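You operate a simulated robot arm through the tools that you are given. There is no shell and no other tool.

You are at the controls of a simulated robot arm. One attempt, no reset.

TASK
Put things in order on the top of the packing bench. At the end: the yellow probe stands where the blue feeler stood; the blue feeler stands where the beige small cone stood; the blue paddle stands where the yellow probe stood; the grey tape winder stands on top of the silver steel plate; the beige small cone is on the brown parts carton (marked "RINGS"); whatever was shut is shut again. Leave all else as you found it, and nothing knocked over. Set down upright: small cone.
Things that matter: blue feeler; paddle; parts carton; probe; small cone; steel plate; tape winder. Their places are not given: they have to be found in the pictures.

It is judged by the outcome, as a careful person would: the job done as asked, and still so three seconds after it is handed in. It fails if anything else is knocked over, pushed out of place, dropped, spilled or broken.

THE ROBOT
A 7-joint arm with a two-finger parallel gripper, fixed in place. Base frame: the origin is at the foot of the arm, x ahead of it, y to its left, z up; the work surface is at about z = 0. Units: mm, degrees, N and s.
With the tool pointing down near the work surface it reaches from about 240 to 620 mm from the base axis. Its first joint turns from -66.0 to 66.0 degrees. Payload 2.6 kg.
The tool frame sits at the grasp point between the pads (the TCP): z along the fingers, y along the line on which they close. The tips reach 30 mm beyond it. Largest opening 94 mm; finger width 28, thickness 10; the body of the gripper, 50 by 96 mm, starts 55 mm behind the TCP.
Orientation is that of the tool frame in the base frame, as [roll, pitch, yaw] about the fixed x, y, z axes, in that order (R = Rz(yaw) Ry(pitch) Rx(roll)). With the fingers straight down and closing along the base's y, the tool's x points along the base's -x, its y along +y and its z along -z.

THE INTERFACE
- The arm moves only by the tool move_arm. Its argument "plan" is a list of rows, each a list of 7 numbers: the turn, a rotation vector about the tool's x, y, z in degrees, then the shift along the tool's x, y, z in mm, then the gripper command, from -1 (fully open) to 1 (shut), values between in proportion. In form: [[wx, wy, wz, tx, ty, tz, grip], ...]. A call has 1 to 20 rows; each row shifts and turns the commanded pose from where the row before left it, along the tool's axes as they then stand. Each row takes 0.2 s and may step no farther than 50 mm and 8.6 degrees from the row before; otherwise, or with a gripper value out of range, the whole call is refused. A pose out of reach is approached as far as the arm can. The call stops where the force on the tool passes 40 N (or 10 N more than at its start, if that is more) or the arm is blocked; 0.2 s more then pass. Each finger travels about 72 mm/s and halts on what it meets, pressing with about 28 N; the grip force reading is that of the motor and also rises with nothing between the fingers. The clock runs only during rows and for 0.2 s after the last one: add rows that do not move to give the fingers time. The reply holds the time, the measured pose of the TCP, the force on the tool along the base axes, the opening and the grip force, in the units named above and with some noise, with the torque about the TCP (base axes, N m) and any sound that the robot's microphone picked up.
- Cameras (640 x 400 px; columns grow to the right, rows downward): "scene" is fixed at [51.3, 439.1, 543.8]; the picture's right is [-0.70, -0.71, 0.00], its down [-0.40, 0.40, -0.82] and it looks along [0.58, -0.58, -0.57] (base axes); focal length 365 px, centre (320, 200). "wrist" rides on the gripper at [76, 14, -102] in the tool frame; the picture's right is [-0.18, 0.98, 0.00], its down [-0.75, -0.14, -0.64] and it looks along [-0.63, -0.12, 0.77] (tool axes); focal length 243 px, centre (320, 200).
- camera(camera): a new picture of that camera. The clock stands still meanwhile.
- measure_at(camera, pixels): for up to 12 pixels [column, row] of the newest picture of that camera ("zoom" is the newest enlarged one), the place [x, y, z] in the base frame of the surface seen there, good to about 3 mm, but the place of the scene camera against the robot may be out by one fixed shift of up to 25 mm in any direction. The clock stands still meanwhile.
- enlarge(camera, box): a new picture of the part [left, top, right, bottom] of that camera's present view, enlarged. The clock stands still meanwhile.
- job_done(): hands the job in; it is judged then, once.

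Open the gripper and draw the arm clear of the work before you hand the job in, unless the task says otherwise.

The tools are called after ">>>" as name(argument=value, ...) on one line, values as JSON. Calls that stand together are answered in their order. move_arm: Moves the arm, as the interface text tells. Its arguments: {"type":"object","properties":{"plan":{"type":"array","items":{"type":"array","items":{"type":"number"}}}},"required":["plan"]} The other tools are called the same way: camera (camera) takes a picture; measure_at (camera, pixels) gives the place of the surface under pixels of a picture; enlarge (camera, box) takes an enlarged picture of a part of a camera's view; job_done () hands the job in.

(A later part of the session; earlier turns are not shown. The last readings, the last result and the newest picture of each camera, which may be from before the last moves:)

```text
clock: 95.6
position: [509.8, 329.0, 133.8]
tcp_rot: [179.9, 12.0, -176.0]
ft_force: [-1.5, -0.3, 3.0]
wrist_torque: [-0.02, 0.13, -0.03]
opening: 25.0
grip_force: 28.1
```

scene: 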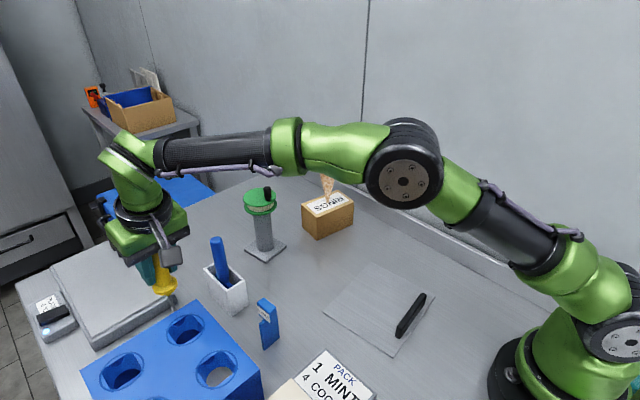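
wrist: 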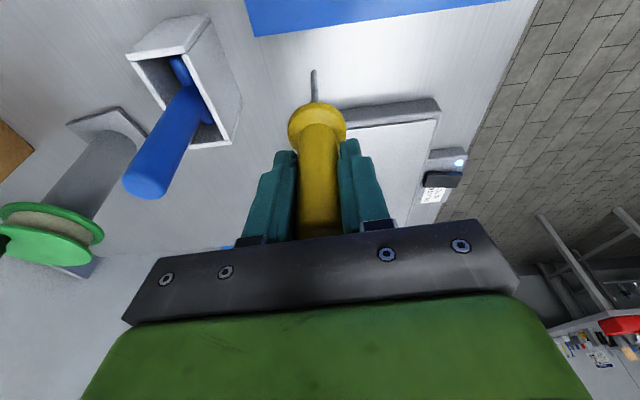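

Light contact (fz≈3 N). I back off 0.2 mm and ease the fingers very slowly, checking for lean.

>>> move_arm(plan=[[0, 0, 0, -0.05, 0, -0.2, 0.489], [0, 0, 0, 0, 0, 0, 0.475], [0, 0, 0, 0, 0, 0, 0.468], [0, 0, 0, 0, 0, 0, 0.462], [0, 0, 0, 0, 0, 0, 0.457], [0, 0, 0, 0, 0, 0, 0.452], [0, 0, 0, 0, 0, 0, 0.447], [0, 0, 0, 0, 0, 0, 0.447]])

>>> camera(camera="wrist")

>>> enlarge(camera="wrist", box=[250, 80, 390, 240])

>>> enlarge(camera="scene", box=[100, 200, 220, 320])

```text
clock: 97.4
position: [511.2, 329.5, 133.6]
tcp_rot: [-179.9, 11.9, -176.0]
ft_force: [0.3, 0.4, 0.0]
wrist_torque: [0.02, 0.0, 0.03]
opening: 25.8
grip_force: 0.0
```

```text
taken
```

wrist: 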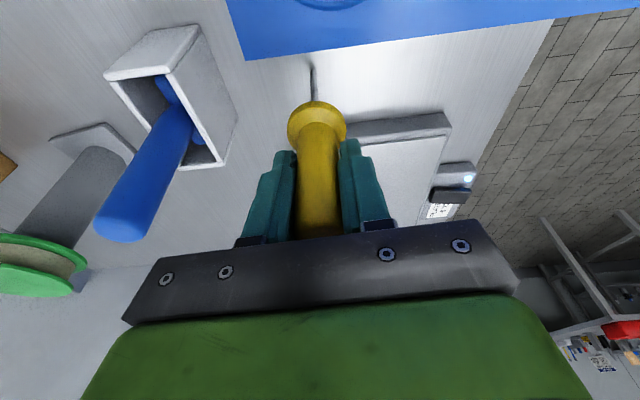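

```text
2.50 times, centred on (320, 160) of wrist
```

zoom: 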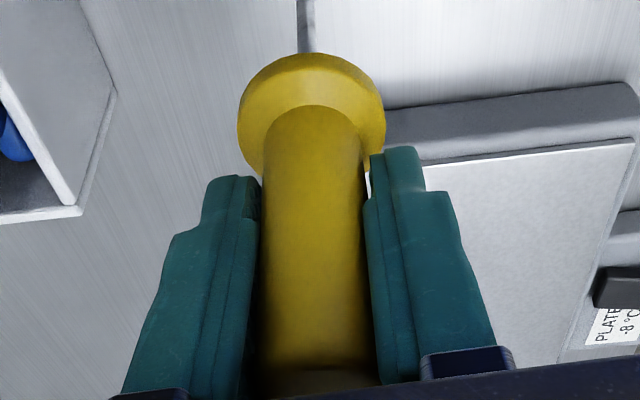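

```text
3.33 times, centred on (160, 260) of scene
```

zoom: 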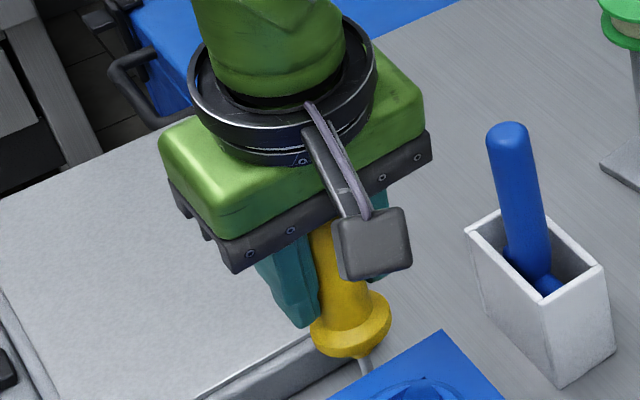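

Grip is off. I open to ~28 mm and wait, watching whether the probe leans.

>>> move_arm(plan=[[0, 0, 0, 0, 0, 0, 0.436], [0, 0, 0, 0, 0, 0, 0.426], [0, 0, 0, 0, 0, 0, 0.415], [0, 0, 0, 0, 0, 0, 0.404], [0, 0, 0, 0, 0, 0, 0.404], [0, 0, 0, 0, 0, 0, 0.404]])

>>> enlarge(camera="wrist", box=[250, 80, 390, 240])

>>> move_arm(plan=[[0, 0, 0, 0, 0, 0, 0.394], [0, 0, 0, 0, 0, 0, 0.383], [0, 0, 0, 0, 0, 0, 0.372], [0, 0, 0, 0, 0, 0, 0.362], [0, 0, 0, 0, 0, 0, 0.362], [0, 0, 0, 0, 0, 0, 0.362]])

>>> enlarge(camera="wrist", box=[250, 80, 390, 240])

```text
clock: 98.8
position: [510.5, 330.1, 133.4]
tcp_rot: [180.0, 12.0, -175.9]
ft_force: [-0.7, 0.4, -0.2]
wrist_torque: [0.02, 0.01, 0.01]
opening: 28.0
grip_force: 0.0
```

```text
2.50 times, centred on (320, 160) of wrist
```

zoom: 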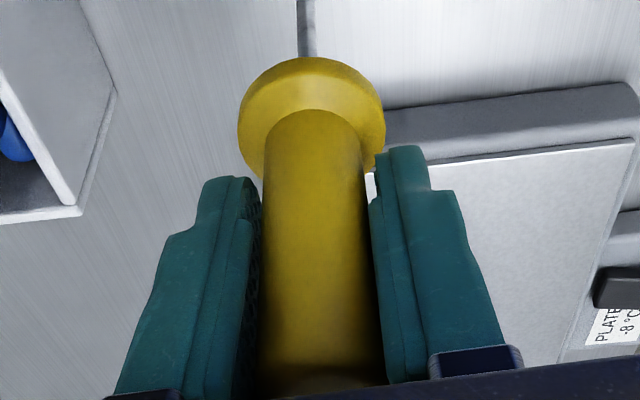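

```text
clock: 100.2
position: [510.9, 329.3, 132.8]
tcp_rot: [179.9, 12.0, -176.1]
ft_force: [-0.3, 0.1, 0.7]
wrist_torque: [-0.03, -0.01, -0.01]
opening: 30.1
grip_force: 0.1
```

```text
2.50 times, centred on (320, 160) of wrist
```

zoom: 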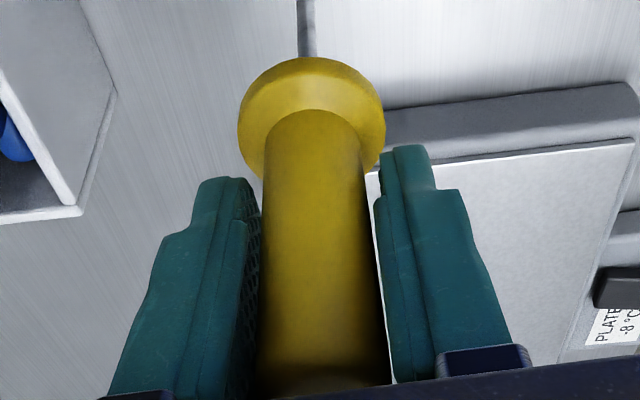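

The probe doesn't move as the pads open: it stands. I open to 60 mm, rise to z≈200 and then go inward.

>>> move_arm(plan=[[0, 0, 0, 0, 0, 0, 0.25], [0, 0, 0, 0, 0, 0, 0.1], [0, 0, 0, 0, 0, 0, -0.1], [0, 0, 0, 0, 0, 0, -0.277], [0, 0, 0, 0, 0, 0, -0.277], [0, 0, 0, -3, 0, -14.2, -0.277], [0, 0, 0, -4.7, 0, -22.2, -0.277], [0, 0, 0, -4.7, 0, -22.2, -0.277], [0, 0, 0, -1.7, 0, -8, -0.277], [0, 0, 0, 0, 0, 0, -0.277]])

>>> camera(camera="wrist")

>>> camera(camera="scene")

```text
clock: 102.4
position: [512.1, 330.0, 201.1]
tcp_rot: [-179.9, 12.0, -176.0]
ft_force: [0.7, 0.0, 0.1]
wrist_torque: [0.0, -0.01, -0.02]
opening: 60.4
grip_force: 0.0
```

```text
taken
```

wrist: 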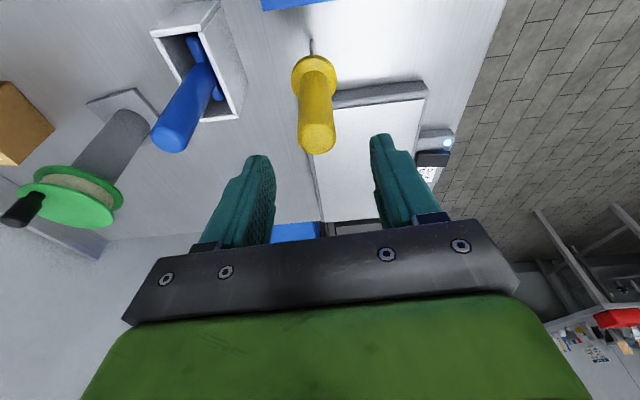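

```text
taken
```

scene: 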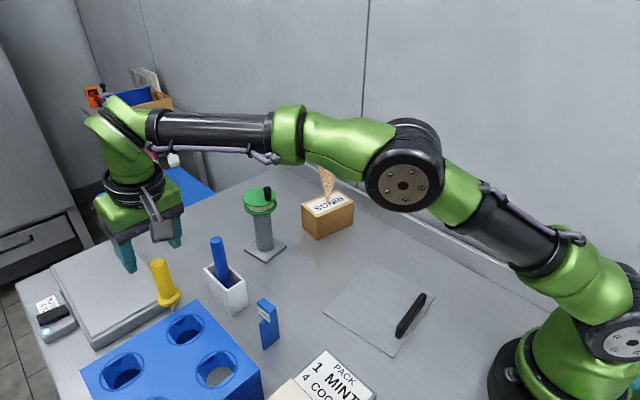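

The probe stands. I measure where, then move inward and over to the paddle.

>>> measure_at(camera="wrist", pixels=[[301, 140], [334, 137], [318, 150], [315, 126], [312, 48], [317, 138]])

>>> move_arm(plan=[[0, 0, 0, 18, -15, -8, -0.277], [0, 0, 0, 18, -20, -10, -0.277], [0, 0, 0, 14, -20, -8, -0.277], [0, 0, 0, 0, -20, -5, -0.277], [0, 0, 0, 0, 0, 0, -0.277]])

>>> camera(camera="wrist")

```text
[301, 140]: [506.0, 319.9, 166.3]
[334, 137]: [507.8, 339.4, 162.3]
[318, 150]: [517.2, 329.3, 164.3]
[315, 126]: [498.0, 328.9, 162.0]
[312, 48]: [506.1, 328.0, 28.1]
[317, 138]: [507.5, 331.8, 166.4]
```

```text
clock: 103.6
position: [462.6, 251.0, 220.1]
tcp_rot: [-180.0, 11.9, -176.0]
ft_force: [0.3, 0.5, -1.0]
wrist_torque: [-0.01, 0.01, 0.06]
opening: 60.1
grip_force: 0.1
```

```text
taken
```

wrist: 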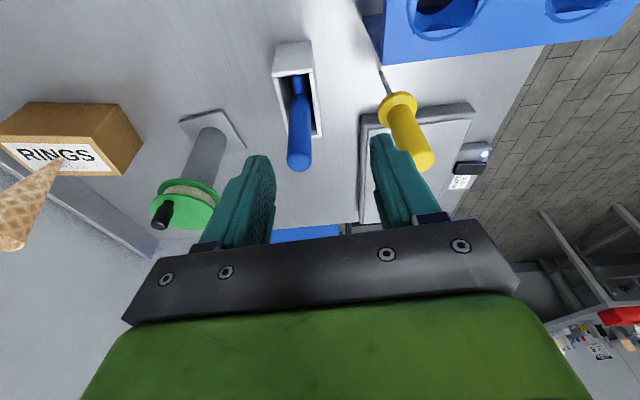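

Probe is at ≈(507.5,329.6), good. For the paddle I take out the tilt and yaw, and hover above its handle at ≈(500.5,230.5).

>>> move_arm(plan=[[0, 6, 0, 0, 0, 0, -0.277], [0, 6, 0, 0, 0, 0, -0.277], [0, 0, 4, 0, 0, 0, -0.277], [0, 0, 0, -19, -10.2, 7.5, -0.277], [0, 0, 0, -19, -10.2, 7.5, -0.277], [0, 0, 0, 0, 0, 0, -0.277]])

>>> move_arm(plan=[[0, 0, 0, 0, 0, 0, -0.277]])

>>> camera(camera="wrist")

>>> enlarge(camera="wrist", box=[260, 50, 400, 200])

```text
clock: 105.0
position: [498.8, 230.3, 206.3]
tcp_rot: [180.0, 0.0, 180.0]
ft_force: [0.1, -0.3, -0.1]
wrist_torque: [0.04, -0.02, -0.02]
opening: 60.2
grip_force: 0.0
```

```text
clock: 105.4
position: [499.2, 230.3, 206.0]
tcp_rot: [-180.0, -0.1, -180.0]
ft_force: [0.4, 0.5, 0.8]
wrist_torque: [-0.02, 0.0, 0.0]
opening: 60.1
grip_force: 0.1
```

```text
taken
```

wrist: 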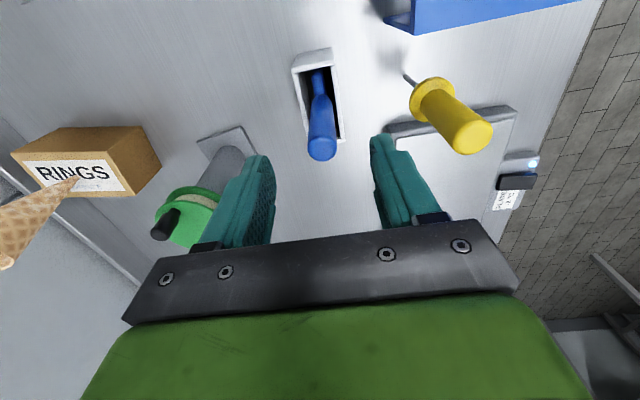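

```text
2.67 times, centred on (330, 125) of wrist
```

zoom: 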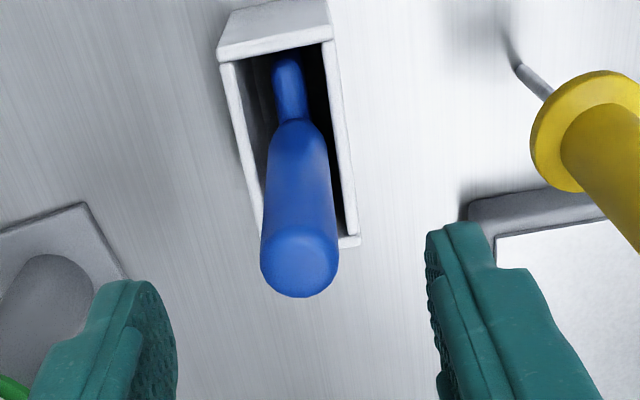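

I measure the paddle handle's top and the blade top in this zoom.

>>> measure_at(camera="zoom", pixels=[[264, 262], [336, 258], [300, 292], [300, 240], [300, 265], [272, 180], [325, 175], [298, 170], [288, 70], [276, 90], [302, 88], [290, 100]])

>>> measure_at(camera="zoom", pixels=[[225, 65], [330, 45], [262, 230], [355, 240], [232, 70], [325, 60], [345, 160], [240, 130], [315, 60], [262, 75], [330, 110], [290, 120]])

```text
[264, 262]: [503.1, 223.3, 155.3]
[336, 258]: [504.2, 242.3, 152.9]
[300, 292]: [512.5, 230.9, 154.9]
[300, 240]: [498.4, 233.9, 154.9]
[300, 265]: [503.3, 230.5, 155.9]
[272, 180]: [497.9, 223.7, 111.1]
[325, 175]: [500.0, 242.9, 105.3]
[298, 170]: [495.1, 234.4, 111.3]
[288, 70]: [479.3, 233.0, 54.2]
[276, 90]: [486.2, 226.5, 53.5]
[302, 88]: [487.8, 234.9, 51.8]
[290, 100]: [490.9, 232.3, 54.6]
```

```text
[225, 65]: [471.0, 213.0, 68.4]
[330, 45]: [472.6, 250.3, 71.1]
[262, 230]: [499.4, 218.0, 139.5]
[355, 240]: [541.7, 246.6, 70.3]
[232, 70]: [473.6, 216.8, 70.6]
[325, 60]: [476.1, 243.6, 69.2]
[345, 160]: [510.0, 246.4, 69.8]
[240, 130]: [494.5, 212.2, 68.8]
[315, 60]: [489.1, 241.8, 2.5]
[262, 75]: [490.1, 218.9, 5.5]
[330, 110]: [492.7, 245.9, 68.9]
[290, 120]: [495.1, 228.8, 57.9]
```

Handle axis ≈(503,232). I shift by (+4,+1.7) and descend to z≈115 (tips at 85, above the box rim at 70), then narrow.

>>> move_arm(plan=[[0, 0, 0, -2, 0.9, 15, -0.277], [0, 0, 0, -2, 0.8, 15, -0.277], [0, 0, 0, 0, 0, 30, -0.277], [0, 0, 0, 0, 0, 31, -0.277], [0, 0, 0, 0, 0, 0, -0.1], [0, 0, 0, 0, 0, 0, 0.15], [0, 0, 0, 0, 0, 0, 0.362], [0, 0, 0, 0, 0, 0, 0.362]])

>>> move_arm(plan=[[0, 0, 0, 0, 0, 0, 0.362]])

>>> camera(camera="wrist")

>>> enlarge(camera="wrist", box=[250, 80, 390, 240])

>>> enlarge(camera="scene", box=[160, 200, 280, 320])

```text
clock: 107.2
position: [503.2, 232.2, 115.1]
tcp_rot: [-180.0, 0.0, -179.8]
ft_force: [-1.0, 0.6, -0.1]
wrist_torque: [-0.02, 0.01, 0.01]
opening: 30.0
grip_force: 0.2
```

```text
clock: 107.6
position: [503.4, 231.9, 114.7]
tcp_rot: [-179.9, 0.0, -179.9]
ft_force: [-0.2, -0.1, 0.7]
wrist_torque: [-0.01, 0.0, -0.01]
opening: 30.0
grip_force: 0.0
```

```text
taken
```

wrist: 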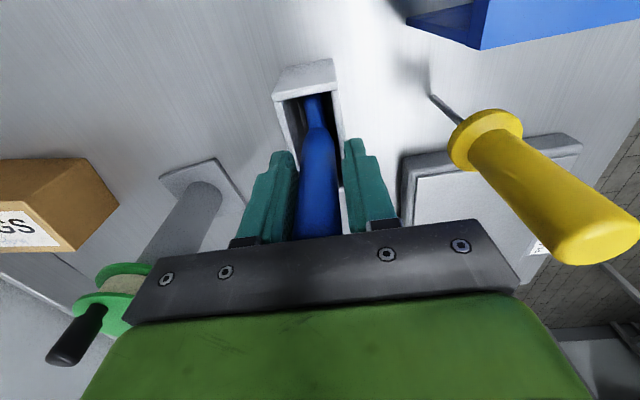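

```text
2.50 times, centred on (320, 160) of wrist
```

zoom: 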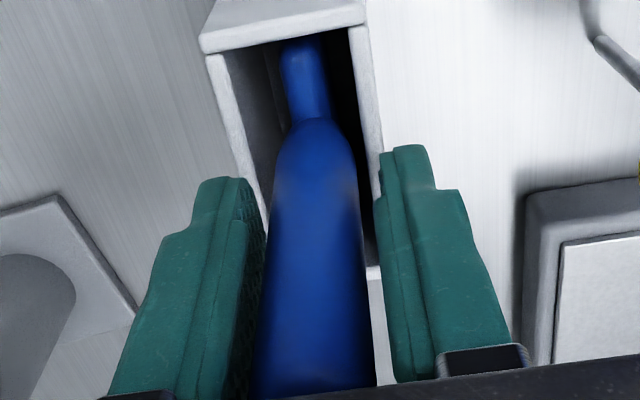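

```text
3.33 times, centred on (220, 260) of scene
```

zoom: 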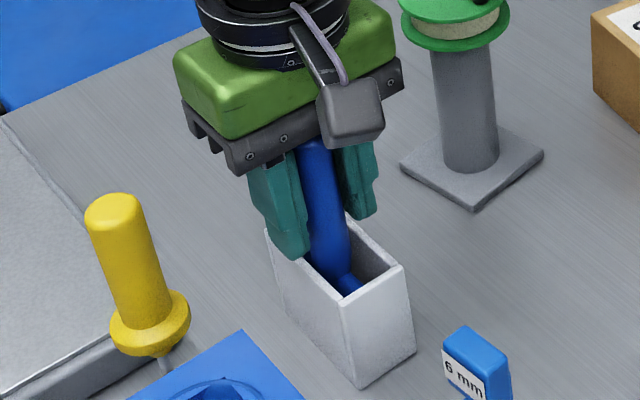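

Handle is centred within ~1 mm. I close step by step.

>>> move_arm(plan=[[0, 0, 0, 0, -0.5, 0, 0.404], [0, 0, 0, 0, 0, 0, 0.447], [0, 0, 0, 0, 0, 0, 0.489], [0, 0, 0, 0, 0, 0, 0.489]])

>>> move_arm(plan=[[0, 0, 0, 0, 0, 0, 0.511], [0, 0, 0, 0, 0, 0, 0.532], [0, 0, 0, 0, 0, 0, 0.532]])

>>> move_arm(plan=[[0, 0, 0, 0, 0, 0, 0.553], [0, 0, 0, 0, 0, 0, 0.574], [0, 0, 0, 0, 0, 0, 0.596], [0, 0, 0, 0, 0, 0, 0.596]])

```text
clock: 108.6
position: [503.4, 232.3, 113.6]
tcp_rot: [-180.0, 0.0, -179.9]
ft_force: [0.4, -0.6, 1.0]
wrist_torque: [-0.01, 0.0, -0.01]
opening: 24.2
grip_force: 0.0
```

```text
clock: 109.4
position: [503.0, 232.8, 115.6]
tcp_rot: [180.0, 0.0, 180.0]
ft_force: [0.3, -0.4, 0.2]
wrist_torque: [-0.01, 0.04, 0.0]
opening: 22.4
grip_force: 0.8
```

```text
clock: 110.4
position: [502.8, 231.9, 115.1]
tcp_rot: [-179.9, 0.0, 179.9]
ft_force: [-0.4, -0.2, 0.5]
wrist_torque: [-0.1, -0.01, -0.02]
opening: 20.8
grip_force: 28.1
```

Gripped at 20.8 mm. I lift a few mm and watch that the white box stays put.

>>> move_arm(plan=[[0, 0, 0, 0, 0, -2, 0.596], [0, 0, 0, 0, 0, -3, 0.596], [0, 0, 0, 0, 0, 0, 0.596]])

>>> enlarge(camera="scene", box=[160, 200, 280, 320])

>>> move_arm(plan=[[0, 0, 0, 0, 0, -10, 0.596], [0, 0, 0, 0, 0, -15, 0.596], [0, 0, 0, 0, 0, 0, 0.596]])

>>> enlarge(camera="scene", box=[160, 200, 280, 320])

>>> enlarge(camera="wrist", box=[250, 40, 390, 200])

```text
clock: 111.2
position: [502.1, 231.6, 119.6]
tcp_rot: [-180.0, 0.0, -180.0]
ft_force: [-0.2, 1.1, -1.1]
wrist_torque: [0.01, 0.0, 0.01]
opening: 20.9
grip_force: 27.9
```

```text
3.33 times, centred on (220, 260) of scene
```

zoom: 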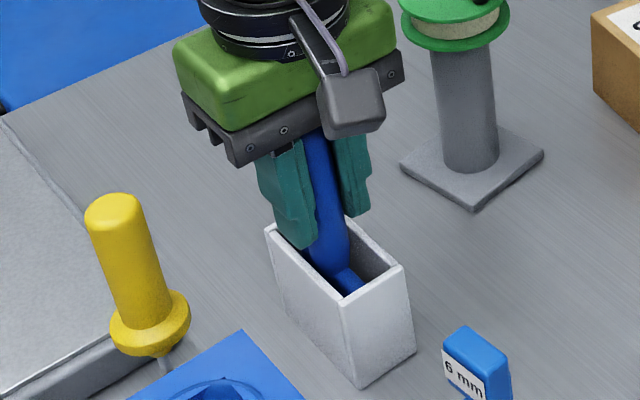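

```text
clock: 112.0
position: [502.9, 230.7, 145.6]
tcp_rot: [180.0, 0.0, 180.0]
ft_force: [-0.5, 1.2, 0.3]
wrist_torque: [0.01, 0.02, -0.01]
opening: 21.1
grip_force: 27.7
```

```text
3.33 times, centred on (220, 260) of scene
```

zoom: 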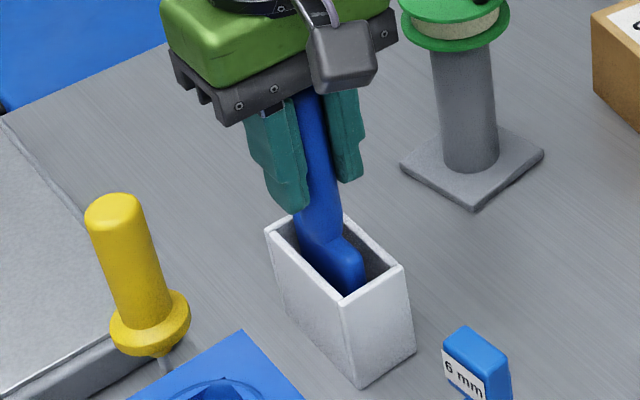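

```text
2.50 times, centred on (320, 120) of wrist
```

zoom: 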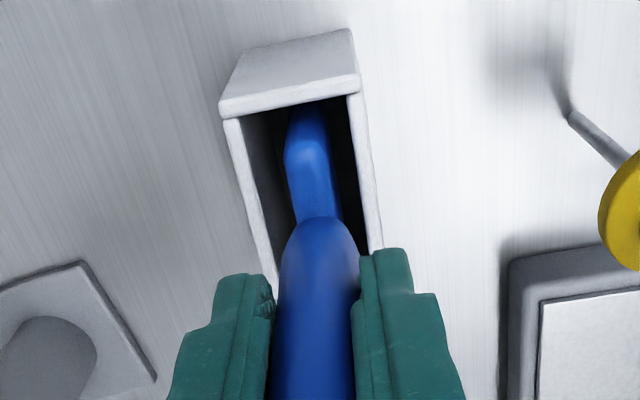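

A flat blade indeed; the box stays put. I lift on until the blade clears the box.

>>> move_arm(plan=[[0, 0, 0, 0, 0, -20, 0.596], [0, 0, 0, 0, 0, -20, 0.596], [0, 0, 0, 0, 0, -18, 0.596], [0, 0, 0, 0, 0, 0, 0.596]])

>>> enlarge(camera="scene", box=[160, 180, 280, 320])

>>> camera(camera="wrist")

```text
clock: 113.0
position: [503.2, 232.4, 204.0]
tcp_rot: [-179.9, 0.0, 179.9]
ft_force: [0.6, -0.4, -0.9]
wrist_torque: [0.02, 0.03, -0.01]
opening: 20.9
grip_force: 28.0
```

```text
2.86 times, centred on (220, 250) of scene
```

zoom: 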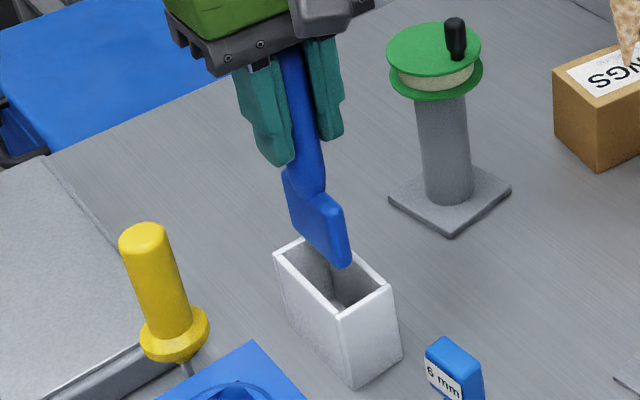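

```text
taken
```

wrist: 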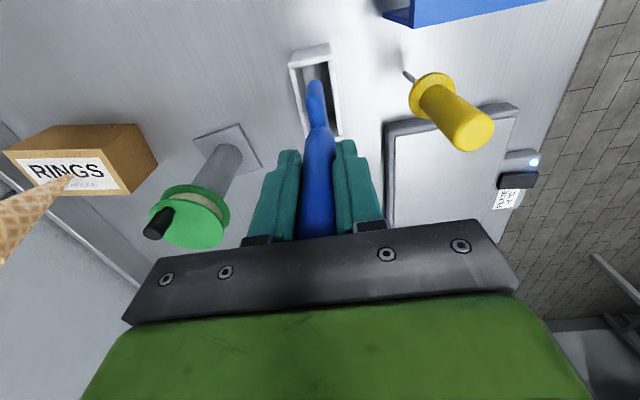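

I measure the blade's bottom corners (zoom (347,262), (300,225)) to know its height.

>>> measure_at(camera="zoom", pixels=[[345, 260], [335, 255], [320, 240], [300, 222], [290, 180], [340, 200], [320, 215], [346, 240]])

>>> measure_at(camera="wrist", pixels=[[314, 82], [309, 88], [322, 88], [318, 110], [314, 95], [316, 80]])

```text
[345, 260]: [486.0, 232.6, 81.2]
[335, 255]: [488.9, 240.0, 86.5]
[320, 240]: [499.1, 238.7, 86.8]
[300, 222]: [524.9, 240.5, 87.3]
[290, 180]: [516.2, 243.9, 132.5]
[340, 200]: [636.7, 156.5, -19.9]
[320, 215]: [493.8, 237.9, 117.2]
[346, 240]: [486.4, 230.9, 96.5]
```

```text
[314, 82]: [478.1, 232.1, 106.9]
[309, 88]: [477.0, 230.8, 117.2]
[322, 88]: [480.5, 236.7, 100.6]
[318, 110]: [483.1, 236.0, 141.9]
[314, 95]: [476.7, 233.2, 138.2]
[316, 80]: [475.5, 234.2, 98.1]
```

Blade bottom ≈ z 97 at TCP z 204, clear of the box. I carry the paddle to the probe's old place (449,151.2).

>>> move_arm(plan=[[0, 0, 0, 18.1, -27, 0, 0.596], [0, 0, 0, 18.1, -27, 0, 0.596], [0, 0, 0, 18.1, -27, 0, 0.596], [0, 0, 0, 0, 0, 0, 0.596]])

>>> move_arm(plan=[[0, 0, 0, 0, 0, 0, 0.596]])

>>> move_arm(plan=[[0, 0, 0, 0, 0, 0, 0.596]])

>>> camera(camera="wrist")

>>> enlarge(camera="scene", box=[200, 170, 320, 310])

```text
clock: 114.0
position: [448.4, 148.9, 204.6]
tcp_rot: [180.0, 0.0, -180.0]
ft_force: [-0.6, 0.0, -0.6]
wrist_torque: [0.0, 0.01, 0.0]
opening: 20.9
grip_force: 27.7
```

```text
clock: 114.4
position: [448.1, 150.2, 203.7]
tcp_rot: [179.9, 0.0, 180.0]
ft_force: [0.2, 0.2, -0.1]
wrist_torque: [0.03, 0.01, 0.02]
opening: 21.1
grip_force: 27.8
```

```text
clock: 114.8
position: [448.9, 150.7, 203.6]
tcp_rot: [-179.9, -0.1, 179.9]
ft_force: [0.0, 0.9, -0.2]
wrist_torque: [0.02, 0.02, 0.01]
opening: 21.2
grip_force: 28.0
```

```text
taken
```

wrist: 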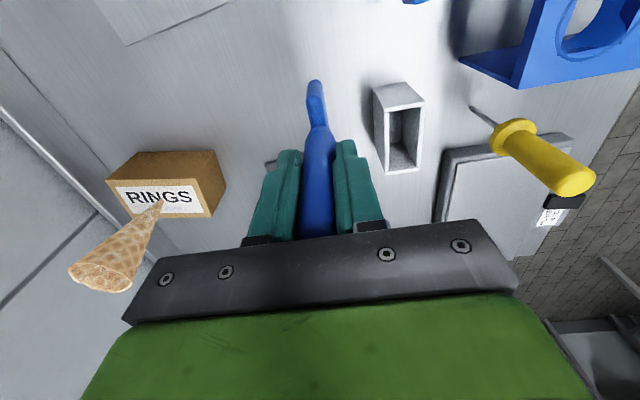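

```text
2.86 times, centred on (260, 240) of scene
```

zoom: 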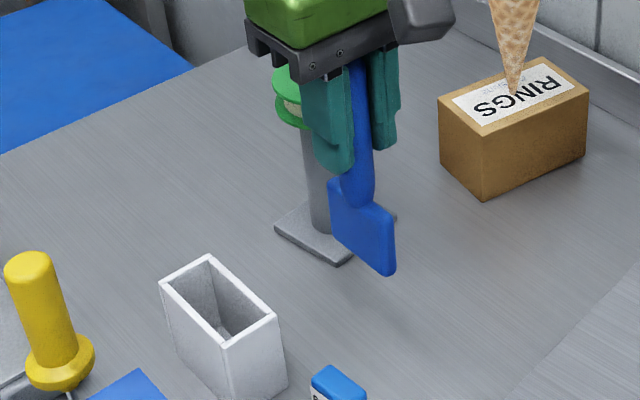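

TCP averages (448.5,149.9). I correct by +1.2 mm in y and descend to just above the expected contact (TCP z≈106).

>>> move_arm(plan=[[0, 0, 0, -0.3, 1.2, 30, 0.596], [0, 0, 0, 0, 0, 30, 0.596], [0, 0, 0, 0, 0, 22, 0.596], [0, 0, 0, 0, 0, 8, 0.596], [0, 0, 0, 0, 0, 0, 0.596]])

>>> camera(camera="wrist")

>>> enlarge(camera="scene", box=[210, 190, 330, 310])

```text
clock: 116.0
position: [449.5, 150.4, 112.7]
tcp_rot: [180.0, 0.0, 179.9]
ft_force: [-1.8, -0.2, 8.4]
wrist_torque: [-0.28, 0.26, -0.01]
opening: 21.1
grip_force: 27.9
```

```text
taken
```

wrist: 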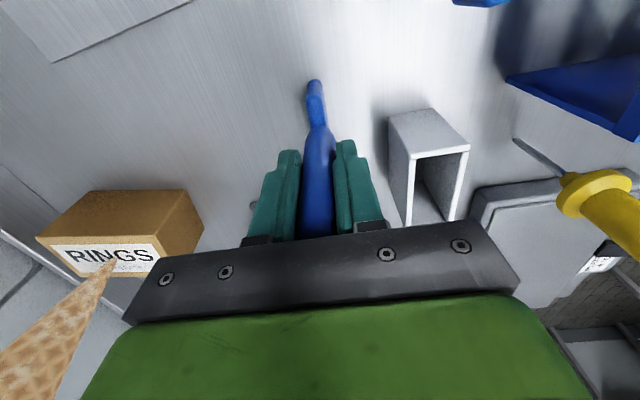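

```text
3.33 times, centred on (270, 250) of scene
```

zoom: 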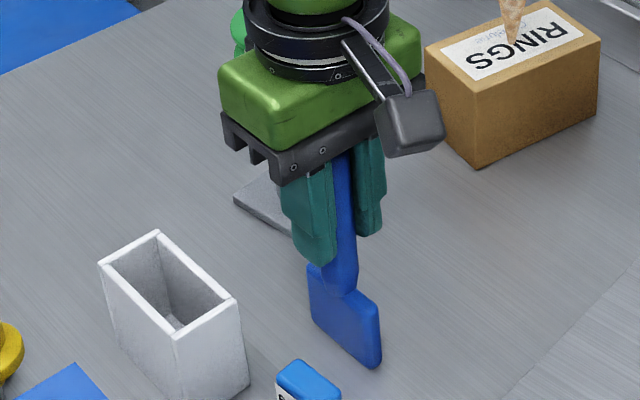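

Already touching (fz 8.4 N, small torques). I ease up in small steps until the load is light.

>>> move_arm(plan=[[0, 0, 0, 0, 0, -0.5, 0.596], [0, 0, 0, 0, 0, 0, 0.596]])

>>> move_arm(plan=[[0, 0, 0, 0, 0, -0.4, 0.596], [0, 0, 0, 0, 0, 0, 0.596]])

>>> move_arm(plan=[[0, 0, 0, 0, 0, -0.4, 0.596], [0, 0, 0, 0, 0, 0, 0.596]])

```text
clock: 116.6
position: [449.6, 152.0, 112.5]
tcp_rot: [-180.0, -0.1, -180.0]
ft_force: [1.0, 1.3, -0.6]
wrist_torque: [0.04, -0.02, -0.01]
opening: 20.8
grip_force: 28.0
```

```text
clock: 117.2
position: [449.6, 152.1, 113.8]
tcp_rot: [-180.0, -0.1, 180.0]
ft_force: [0.4, -0.6, -0.6]
wrist_torque: [-0.01, -0.02, 0.01]
opening: 20.8
grip_force: 27.8
```

```text
clock: 117.8
position: [448.2, 151.9, 113.8]
tcp_rot: [-180.0, 0.0, 180.0]
ft_force: [-0.1, 0.0, -1.3]
wrist_torque: [0.0, 0.01, 0.03]
opening: 20.8
grip_force: 27.9
```

The load vanished, so it is just clear. I check the paddle's verticality, then lower by 0.3 mm steps to a light touch.

>>> move_arm(plan=[[0, 0, 0, 0, 0, 0.4, 0.596], [0, 0, 0, 0, 0, 0, 0.596]])

>>> move_arm(plan=[[0, 0, 0, 0, 0, 0.3, 0.596], [0, 0, 0, 0, 0, 0, 0.596]])

>>> move_arm(plan=[[0, 0, 0, 0, 0, 0.3, 0.596], [0, 0, 0, 0, 0, 0, 0.596]])

>>> enlarge(camera="wrist", box=[270, 60, 370, 210])

>>> enlarge(camera="scene", box=[240, 220, 320, 310])

```text
clock: 118.4
position: [449.2, 150.7, 113.9]
tcp_rot: [179.9, -0.1, -180.0]
ft_force: [0.1, 0.5, -0.7]
wrist_torque: [-0.02, 0.01, 0.0]
opening: 21.0
grip_force: 28.3
```

```text
clock: 119.0
position: [449.6, 152.9, 113.7]
tcp_rot: [180.0, 0.0, 179.9]
ft_force: [0.4, 0.5, 0.6]
wrist_torque: [0.05, -0.02, 0.02]
opening: 21.0
grip_force: 28.0
```

```text
clock: 119.6
position: [450.7, 151.1, 112.4]
tcp_rot: [-179.9, 0.0, -180.0]
ft_force: [-0.3, -1.1, 1.0]
wrist_torque: [-0.17, -0.04, 0.03]
opening: 21.0
grip_force: 27.6
```

```text
2.67 times, centred on (320, 135) of wrist
```

zoom: 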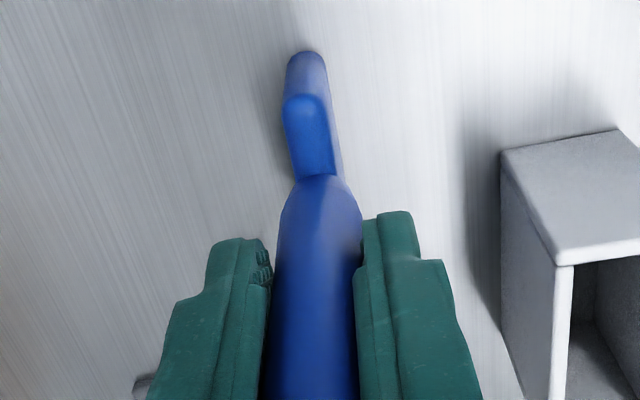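

```text
4.44 times, centred on (280, 265) of scene
```

zoom: 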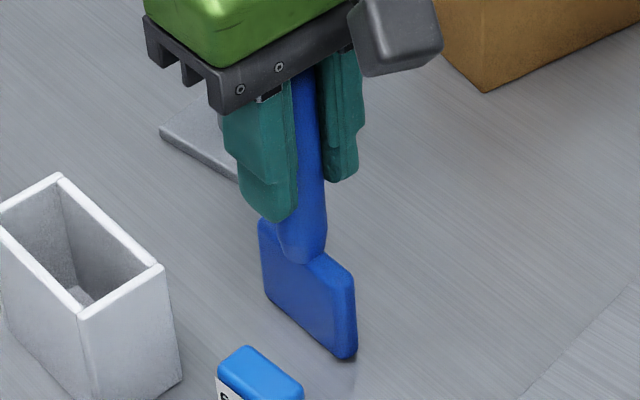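

Contact starts (fz≈1 N). One more 0.3 mm step, then I ease the grip slowly.

>>> move_arm(plan=[[0, 0, 0, 0, 0, 0.3, 0.596], [0, 0, 0, 0, 0, 0, 0.596]])

>>> move_arm(plan=[[0, 0, 0, 0, 0, 0, 0.585], [0, 0, 0, 0, 0, 0, 0.574], [0, 0, 0, 0, 0, 0, 0.566], [0, 0, 0, 0, 0, 0, 0.56], [0, 0, 0, 0, 0, 0, 0.553], [0, 0, 0, 0, 0, 0, 0.547], [0, 0, 0, 0, 0, 0, 0.54], [0, 0, 0, 0, 0, 0, 0.54]])

>>> enlarge(camera="wrist", box=[270, 60, 370, 210])

>>> enlarge(camera="scene", box=[240, 220, 320, 310])

```text
clock: 120.2
position: [449.4, 152.4, 112.8]
tcp_rot: [-179.9, 0.0, 180.0]
ft_force: [1.0, -0.2, 3.8]
wrist_torque: [0.25, -0.07, 0.03]
opening: 20.7
grip_force: 28.0
```

```text
clock: 122.0
position: [449.5, 151.9, 113.5]
tcp_rot: [179.9, 0.0, -180.0]
ft_force: [1.0, 0.2, -0.5]
wrist_torque: [0.01, 0.0, 0.01]
opening: 22.0
grip_force: 0.6
```

```text
2.67 times, centred on (320, 135) of wrist
```

zoom: 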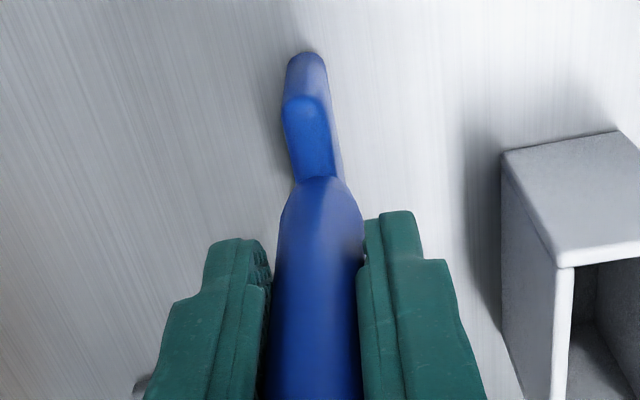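

```text
4.44 times, centred on (280, 265) of scene
```

zoom: 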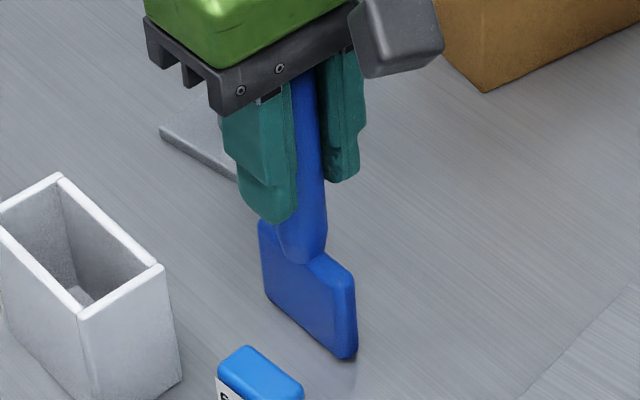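

Load off. I open further in small steps and watch for any lean.

>>> move_arm(plan=[[0, 0, 0, 0, 0, 0, 0.53], [0, 0, 0, 0, 0, 0, 0.52], [0, 0, 0, 0, 0, 0, 0.511], [0, 0, 0, 0, 0, 0, 0.5], [0, 0, 0, 0, 0, 0, 0.5], [0, 0, 0, 0, 0, 0, 0.5]])

>>> enlarge(camera="wrist", box=[270, 60, 370, 210])

>>> move_arm(plan=[[0, 0, 0, 0, 0, 0, 0.489], [0, 0, 0, 0, 0, 0, 0.468], [0, 0, 0, 0, 0, 0, 0.447], [0, 0, 0, 0, 0, 0, 0.447], [0, 0, 0, 0, 0, 0, 0.447]])

>>> enlarge(camera="wrist", box=[270, 60, 370, 210])

```text
clock: 123.4
position: [449.3, 151.4, 112.7]
tcp_rot: [180.0, -0.1, -179.9]
ft_force: [0.5, 0.8, 0.0]
wrist_torque: [-0.03, 0.03, 0.03]
opening: 23.3
grip_force: 0.0
```

```text
2.67 times, centred on (320, 135) of wrist
```

zoom: 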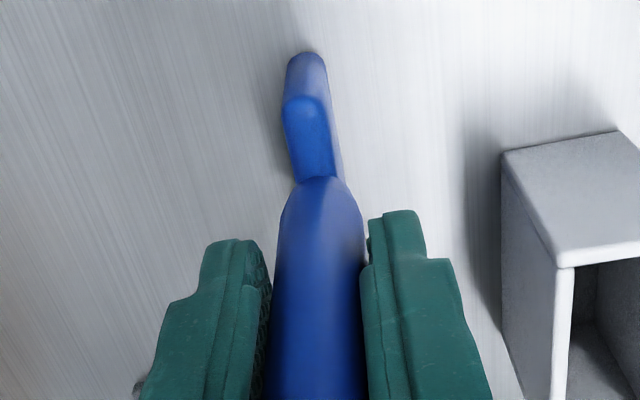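

```text
clock: 124.6
position: [449.0, 150.6, 112.2]
tcp_rot: [180.0, 0.0, 179.9]
ft_force: [-0.9, 0.2, 0.5]
wrist_torque: [-0.02, -0.01, 0.0]
opening: 25.8
grip_force: 0.1
```

```text
2.67 times, centred on (320, 135) of wrist
```

zoom: 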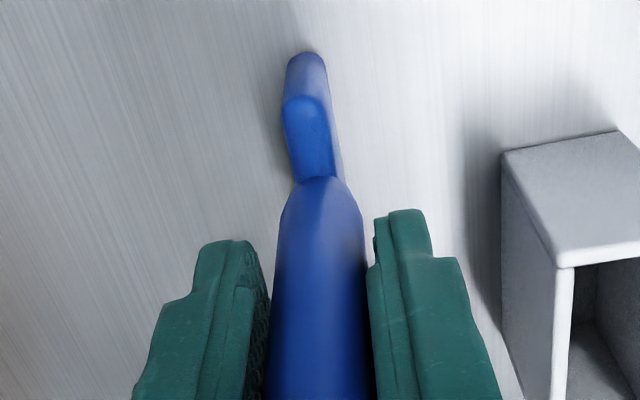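

The paddle stands unmoved. I open to ~55 mm and rise clear.

>>> move_arm(plan=[[0, 0, 0, 0, 0, 0, 0.35], [0, 0, 0, 0, 0, 0, 0.2], [0, 0, 0, 0, 0, 0, 0], [0, 0, 0, 0, 0, 0, -0.17], [0, 0, 0, 0, 0, 0, -0.17], [0, 0, 0, 0, 0, -15, -0.17], [0, 0, 0, 0, 0, -30, -0.17], [0, 0, 0, 0, 0, -40, -0.17], [0, 0, 0, 0, 0, -40, -0.17], [0, 0, 0, 0, 0, 0, -0.17]])

>>> camera(camera="wrist")

>>> camera(camera="scene")

```text
clock: 126.8
position: [449.6, 152.1, 238.9]
tcp_rot: [-180.0, 0.0, -180.0]
ft_force: [0.4, 0.5, 0.4]
wrist_torque: [0.0, 0.04, 0.0]
opening: 55.2
grip_force: 0.2
```

```text
taken
```

wrist: 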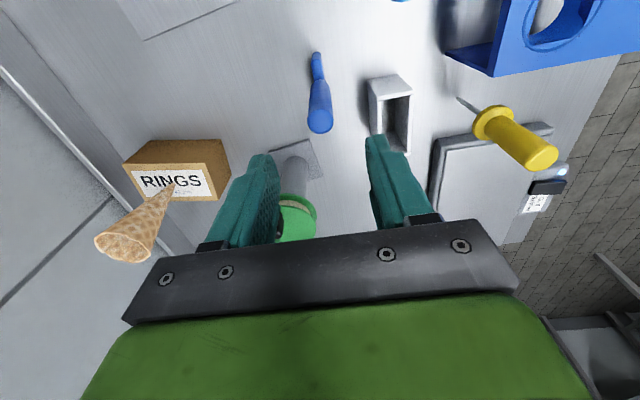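

```text
taken
```

scene: 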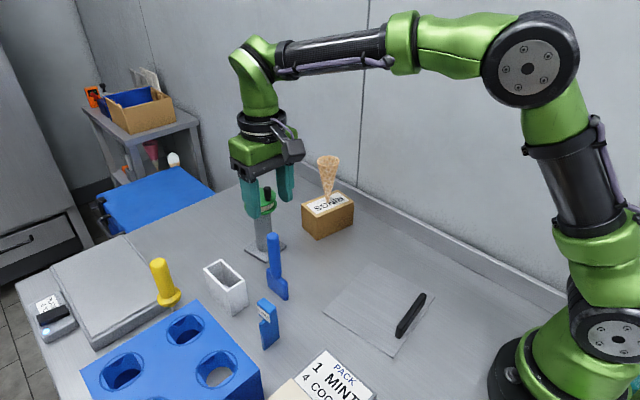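

Paddle stands at the probe's old place. I verify it by measurement, then approach the winder: turn the tool ~9° to its yaw, open fully and hover around the spool at z≈190.

>>> measure_at(camera="wrist", pixels=[[309, 118], [331, 118], [320, 130], [319, 112], [320, 122], [316, 56], [316, 70], [402, 85], [370, 85]])

>>> move_arm(plan=[[0, 0, 0, -25, -28.5, 10, -0.4], [0, 0, 0, -25, -28.5, 10, -0.7], [0, 0, -4.65, 0, 0, 0, -1], [0, 0, -4.65, 0, 0, 0, -1], [0, 0, 0, 0, 0, 0, -1]])

>>> camera(camera="wrist")

```text
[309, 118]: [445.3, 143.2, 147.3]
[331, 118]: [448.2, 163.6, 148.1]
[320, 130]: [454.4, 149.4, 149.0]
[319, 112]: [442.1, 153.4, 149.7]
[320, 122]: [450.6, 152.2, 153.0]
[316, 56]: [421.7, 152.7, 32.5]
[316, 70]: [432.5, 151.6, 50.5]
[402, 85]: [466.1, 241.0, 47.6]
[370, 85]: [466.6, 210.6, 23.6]
```

```text
clock: 128.0
position: [498.8, 93.5, 217.4]
tcp_rot: [-180.0, 0.1, -170.7]
ft_force: [-0.2, 0.2, 0.1]
wrist_torque: [0.01, -0.01, 0.01]
opening: 94.1
grip_force: 0.1
```

```text
taken
```

wrist: 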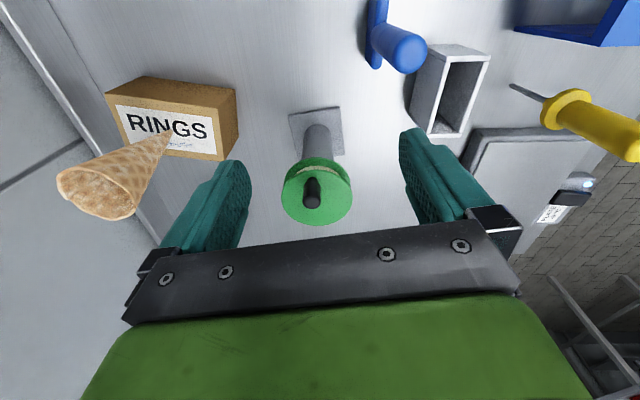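

The winder is aligned with the tool now. I measure the spool and base edges.

>>> enlarge(camera="wrist", box=[260, 90, 380, 240])

>>> measure_at(camera="wrist", pixels=[[284, 200], [350, 196], [318, 223], [300, 176], [340, 175], [312, 205], [312, 185], [291, 115], [338, 109], [344, 152], [316, 140], [297, 150]])

```text
2.67 times, centred on (320, 165) of wrist
```

zoom: 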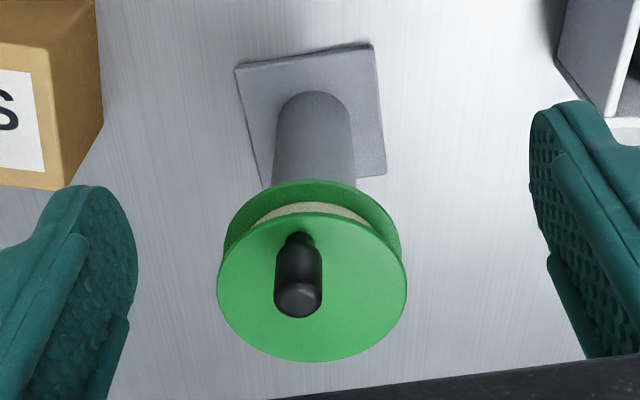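

```text
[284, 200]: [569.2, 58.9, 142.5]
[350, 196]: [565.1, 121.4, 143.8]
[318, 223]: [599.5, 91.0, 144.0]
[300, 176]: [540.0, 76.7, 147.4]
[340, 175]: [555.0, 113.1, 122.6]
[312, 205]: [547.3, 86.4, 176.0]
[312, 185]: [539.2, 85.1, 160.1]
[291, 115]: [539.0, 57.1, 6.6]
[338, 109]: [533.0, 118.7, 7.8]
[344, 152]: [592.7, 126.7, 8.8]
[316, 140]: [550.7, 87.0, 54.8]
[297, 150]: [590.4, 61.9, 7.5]
```

Spool centre ≈(567.8,91.5), radius ≈33. I move over it at z≈190 (fingers straddling) and check.

>>> move_arm(plan=[[0, 0, 0, -23, -4.4, 6, -1], [0, 0, 0, -23, -4.4, 9, -1], [0, 0, 0, -22, -4.4, 12, -1], [0, 0, 0, 0, 0, 0, -1]])

>>> move_arm(plan=[[0, 0, 0, 0, 0, 0, -1]])

>>> camera(camera="wrist")

>>> enlarge(camera="wrist", box=[230, 40, 410, 220])

```text
clock: 129.0
position: [568.6, 92.4, 190.7]
tcp_rot: [-180.0, 0.0, -170.7]
ft_force: [-0.9, -0.4, 0.1]
wrist_torque: [0.05, 0.02, -0.01]
opening: 94.2
grip_force: 0.1
```

```text
clock: 129.4
position: [568.2, 92.2, 190.8]
tcp_rot: [180.0, 0.0, -170.8]
ft_force: [0.3, -0.6, 0.4]
wrist_torque: [-0.02, -0.01, -0.03]
opening: 93.9
grip_force: 0.0
```

```text
taken
```

wrist: 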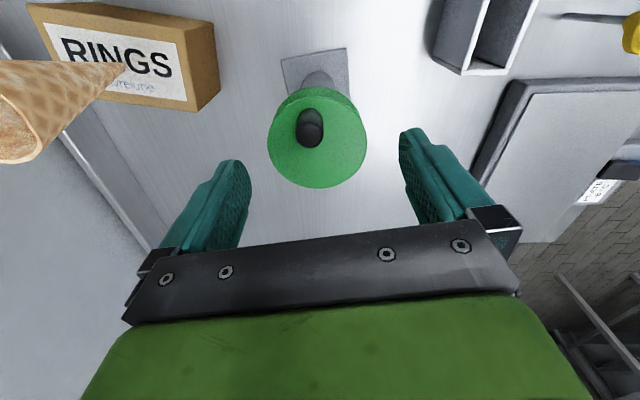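

```text
2.22 times, centred on (320, 130) of wrist
```

zoom: 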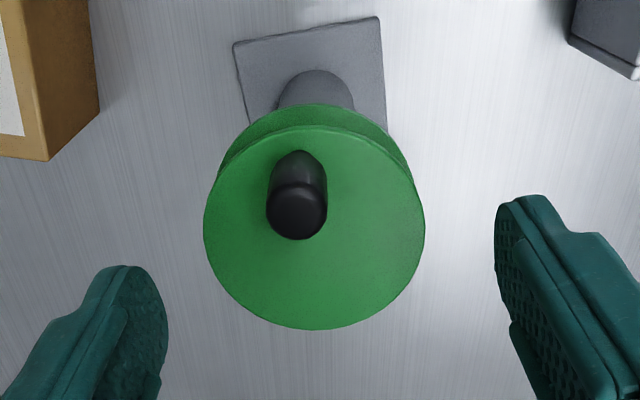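

I measure the disc's edges from directly above.

>>> measure_at(camera="zoom", pixels=[[208, 230], [421, 225], [314, 326], [310, 131], [240, 160], [390, 158], [245, 298], [388, 292], [297, 215], [240, 45], [375, 25], [314, 260]])

```text
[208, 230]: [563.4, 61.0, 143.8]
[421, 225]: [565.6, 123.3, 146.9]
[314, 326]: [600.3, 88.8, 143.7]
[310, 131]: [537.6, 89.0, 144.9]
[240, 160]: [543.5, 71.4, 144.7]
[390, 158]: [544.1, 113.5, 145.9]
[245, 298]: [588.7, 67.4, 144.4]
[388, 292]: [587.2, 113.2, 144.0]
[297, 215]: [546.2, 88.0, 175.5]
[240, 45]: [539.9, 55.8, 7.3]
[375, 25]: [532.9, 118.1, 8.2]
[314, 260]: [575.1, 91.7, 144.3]
```

Disc centre ≈(566.5,91.2). I correct and descend to TCP z≈133 with the fingers wide, then narrow to ~72 mm.

>>> move_arm(plan=[[0, 0, 0, 2.0, -0.8, 12, -1], [0, 0, 0, 0, 0, 22, -1], [0, 0, 0, 0, 0, 23, -1], [0, 0, 0, 0, 0, 0, -0.8], [0, 0, 0, 0, 0, 0, -0.6], [0, 0, 0, 0, 0, 0, -0.53], [0, 0, 0, 0, 0, 0, -0.53]])

>>> move_arm(plan=[[0, 0, 0, 0, 0, 0, -0.53]])

>>> camera(camera="wrist")

>>> enlarge(camera="wrist", box=[220, 80, 420, 240])

>>> enlarge(camera="scene", box=[200, 140, 320, 270])

```text
clock: 131.0
position: [567.2, 91.4, 133.8]
tcp_rot: [-179.9, 0.0, -170.7]
ft_force: [1.1, -0.3, -0.3]
wrist_torque: [0.02, 0.03, 0.04]
opening: 72.4
grip_force: 0.3
```

```text
clock: 131.4
position: [566.2, 91.3, 134.4]
tcp_rot: [-179.9, 0.0, -170.8]
ft_force: [-0.2, -0.3, -0.5]
wrist_torque: [0.0, -0.02, 0.0]
opening: 72.1
grip_force: 0.1
```

```text
taken
```

wrist: 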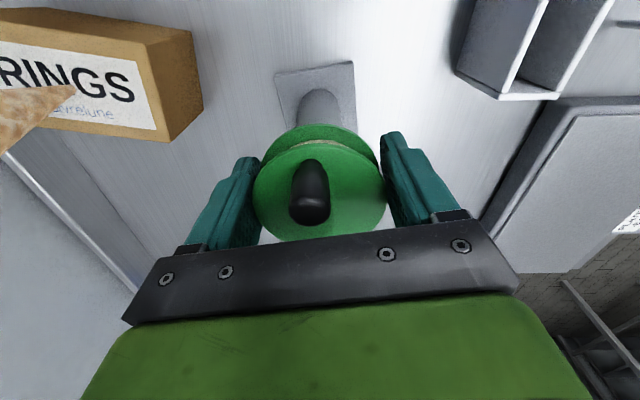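

```text
2.50 times, centred on (320, 160) of wrist
```

zoom: 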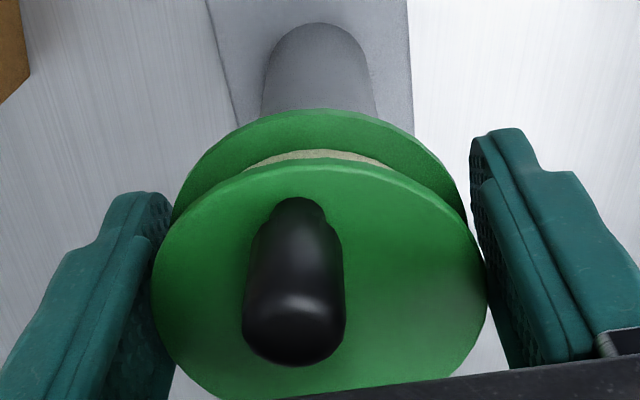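

```text
3.08 times, centred on (260, 205) of scene
```

zoom: 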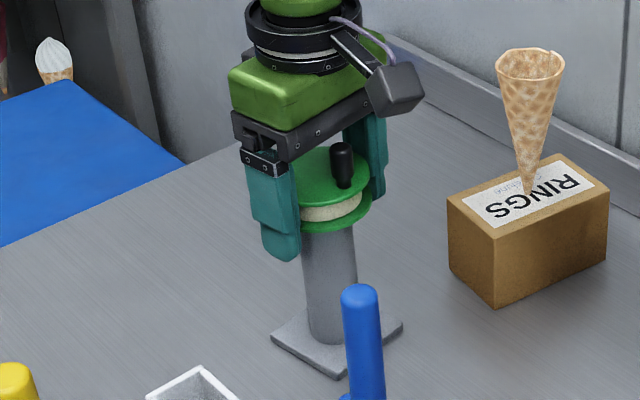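

The spool is centred (153–487 in the zoom). I close gently in steps.

>>> move_arm(plan=[[0, 0, 0, 0, 0, 0, -0.489], [0, 0, 0, 0, 0, 0, -0.447], [0, 0, 0, 0, 0, 0, -0.425], [0, 0, 0, 0, 0, 0, -0.404], [0, 0, 0, 0, 0, 0, -0.404]])

>>> move_arm(plan=[[0, 0, 0, 0, 0, 0, -0.383], [0, 0, 0, 0, 0, 0, -0.362], [0, 0, 0, 0, 0, 0, -0.34], [0, 0, 0, 0, 0, 0, -0.34]])

>>> move_arm(plan=[[0, 0, 0, 0, 0, 0, -0.319], [0, 0, 0, 0, 0, 0, -0.298], [0, 0, 0, 0, 0, 0, -0.298]])

```text
clock: 132.6
position: [566.3, 90.2, 134.1]
tcp_rot: [179.9, 0.0, -170.8]
ft_force: [-0.5, -0.1, 1.0]
wrist_torque: [-0.02, 0.0, 0.03]
opening: 69.1
grip_force: 28.1
```

```text
clock: 133.6
position: [565.8, 90.8, 133.5]
tcp_rot: [-180.0, 0.0, -170.7]
ft_force: [1.1, -0.6, 0.2]
wrist_torque: [0.03, -0.03, 0.01]
opening: 68.9
grip_force: 27.7
```

```text
clock: 134.4
position: [566.0, 90.6, 134.0]
tcp_rot: [180.0, -0.1, -170.7]
ft_force: [1.1, 0.0, 1.1]
wrist_torque: [0.05, -0.04, 0.01]
opening: 69.0
grip_force: 28.1
```

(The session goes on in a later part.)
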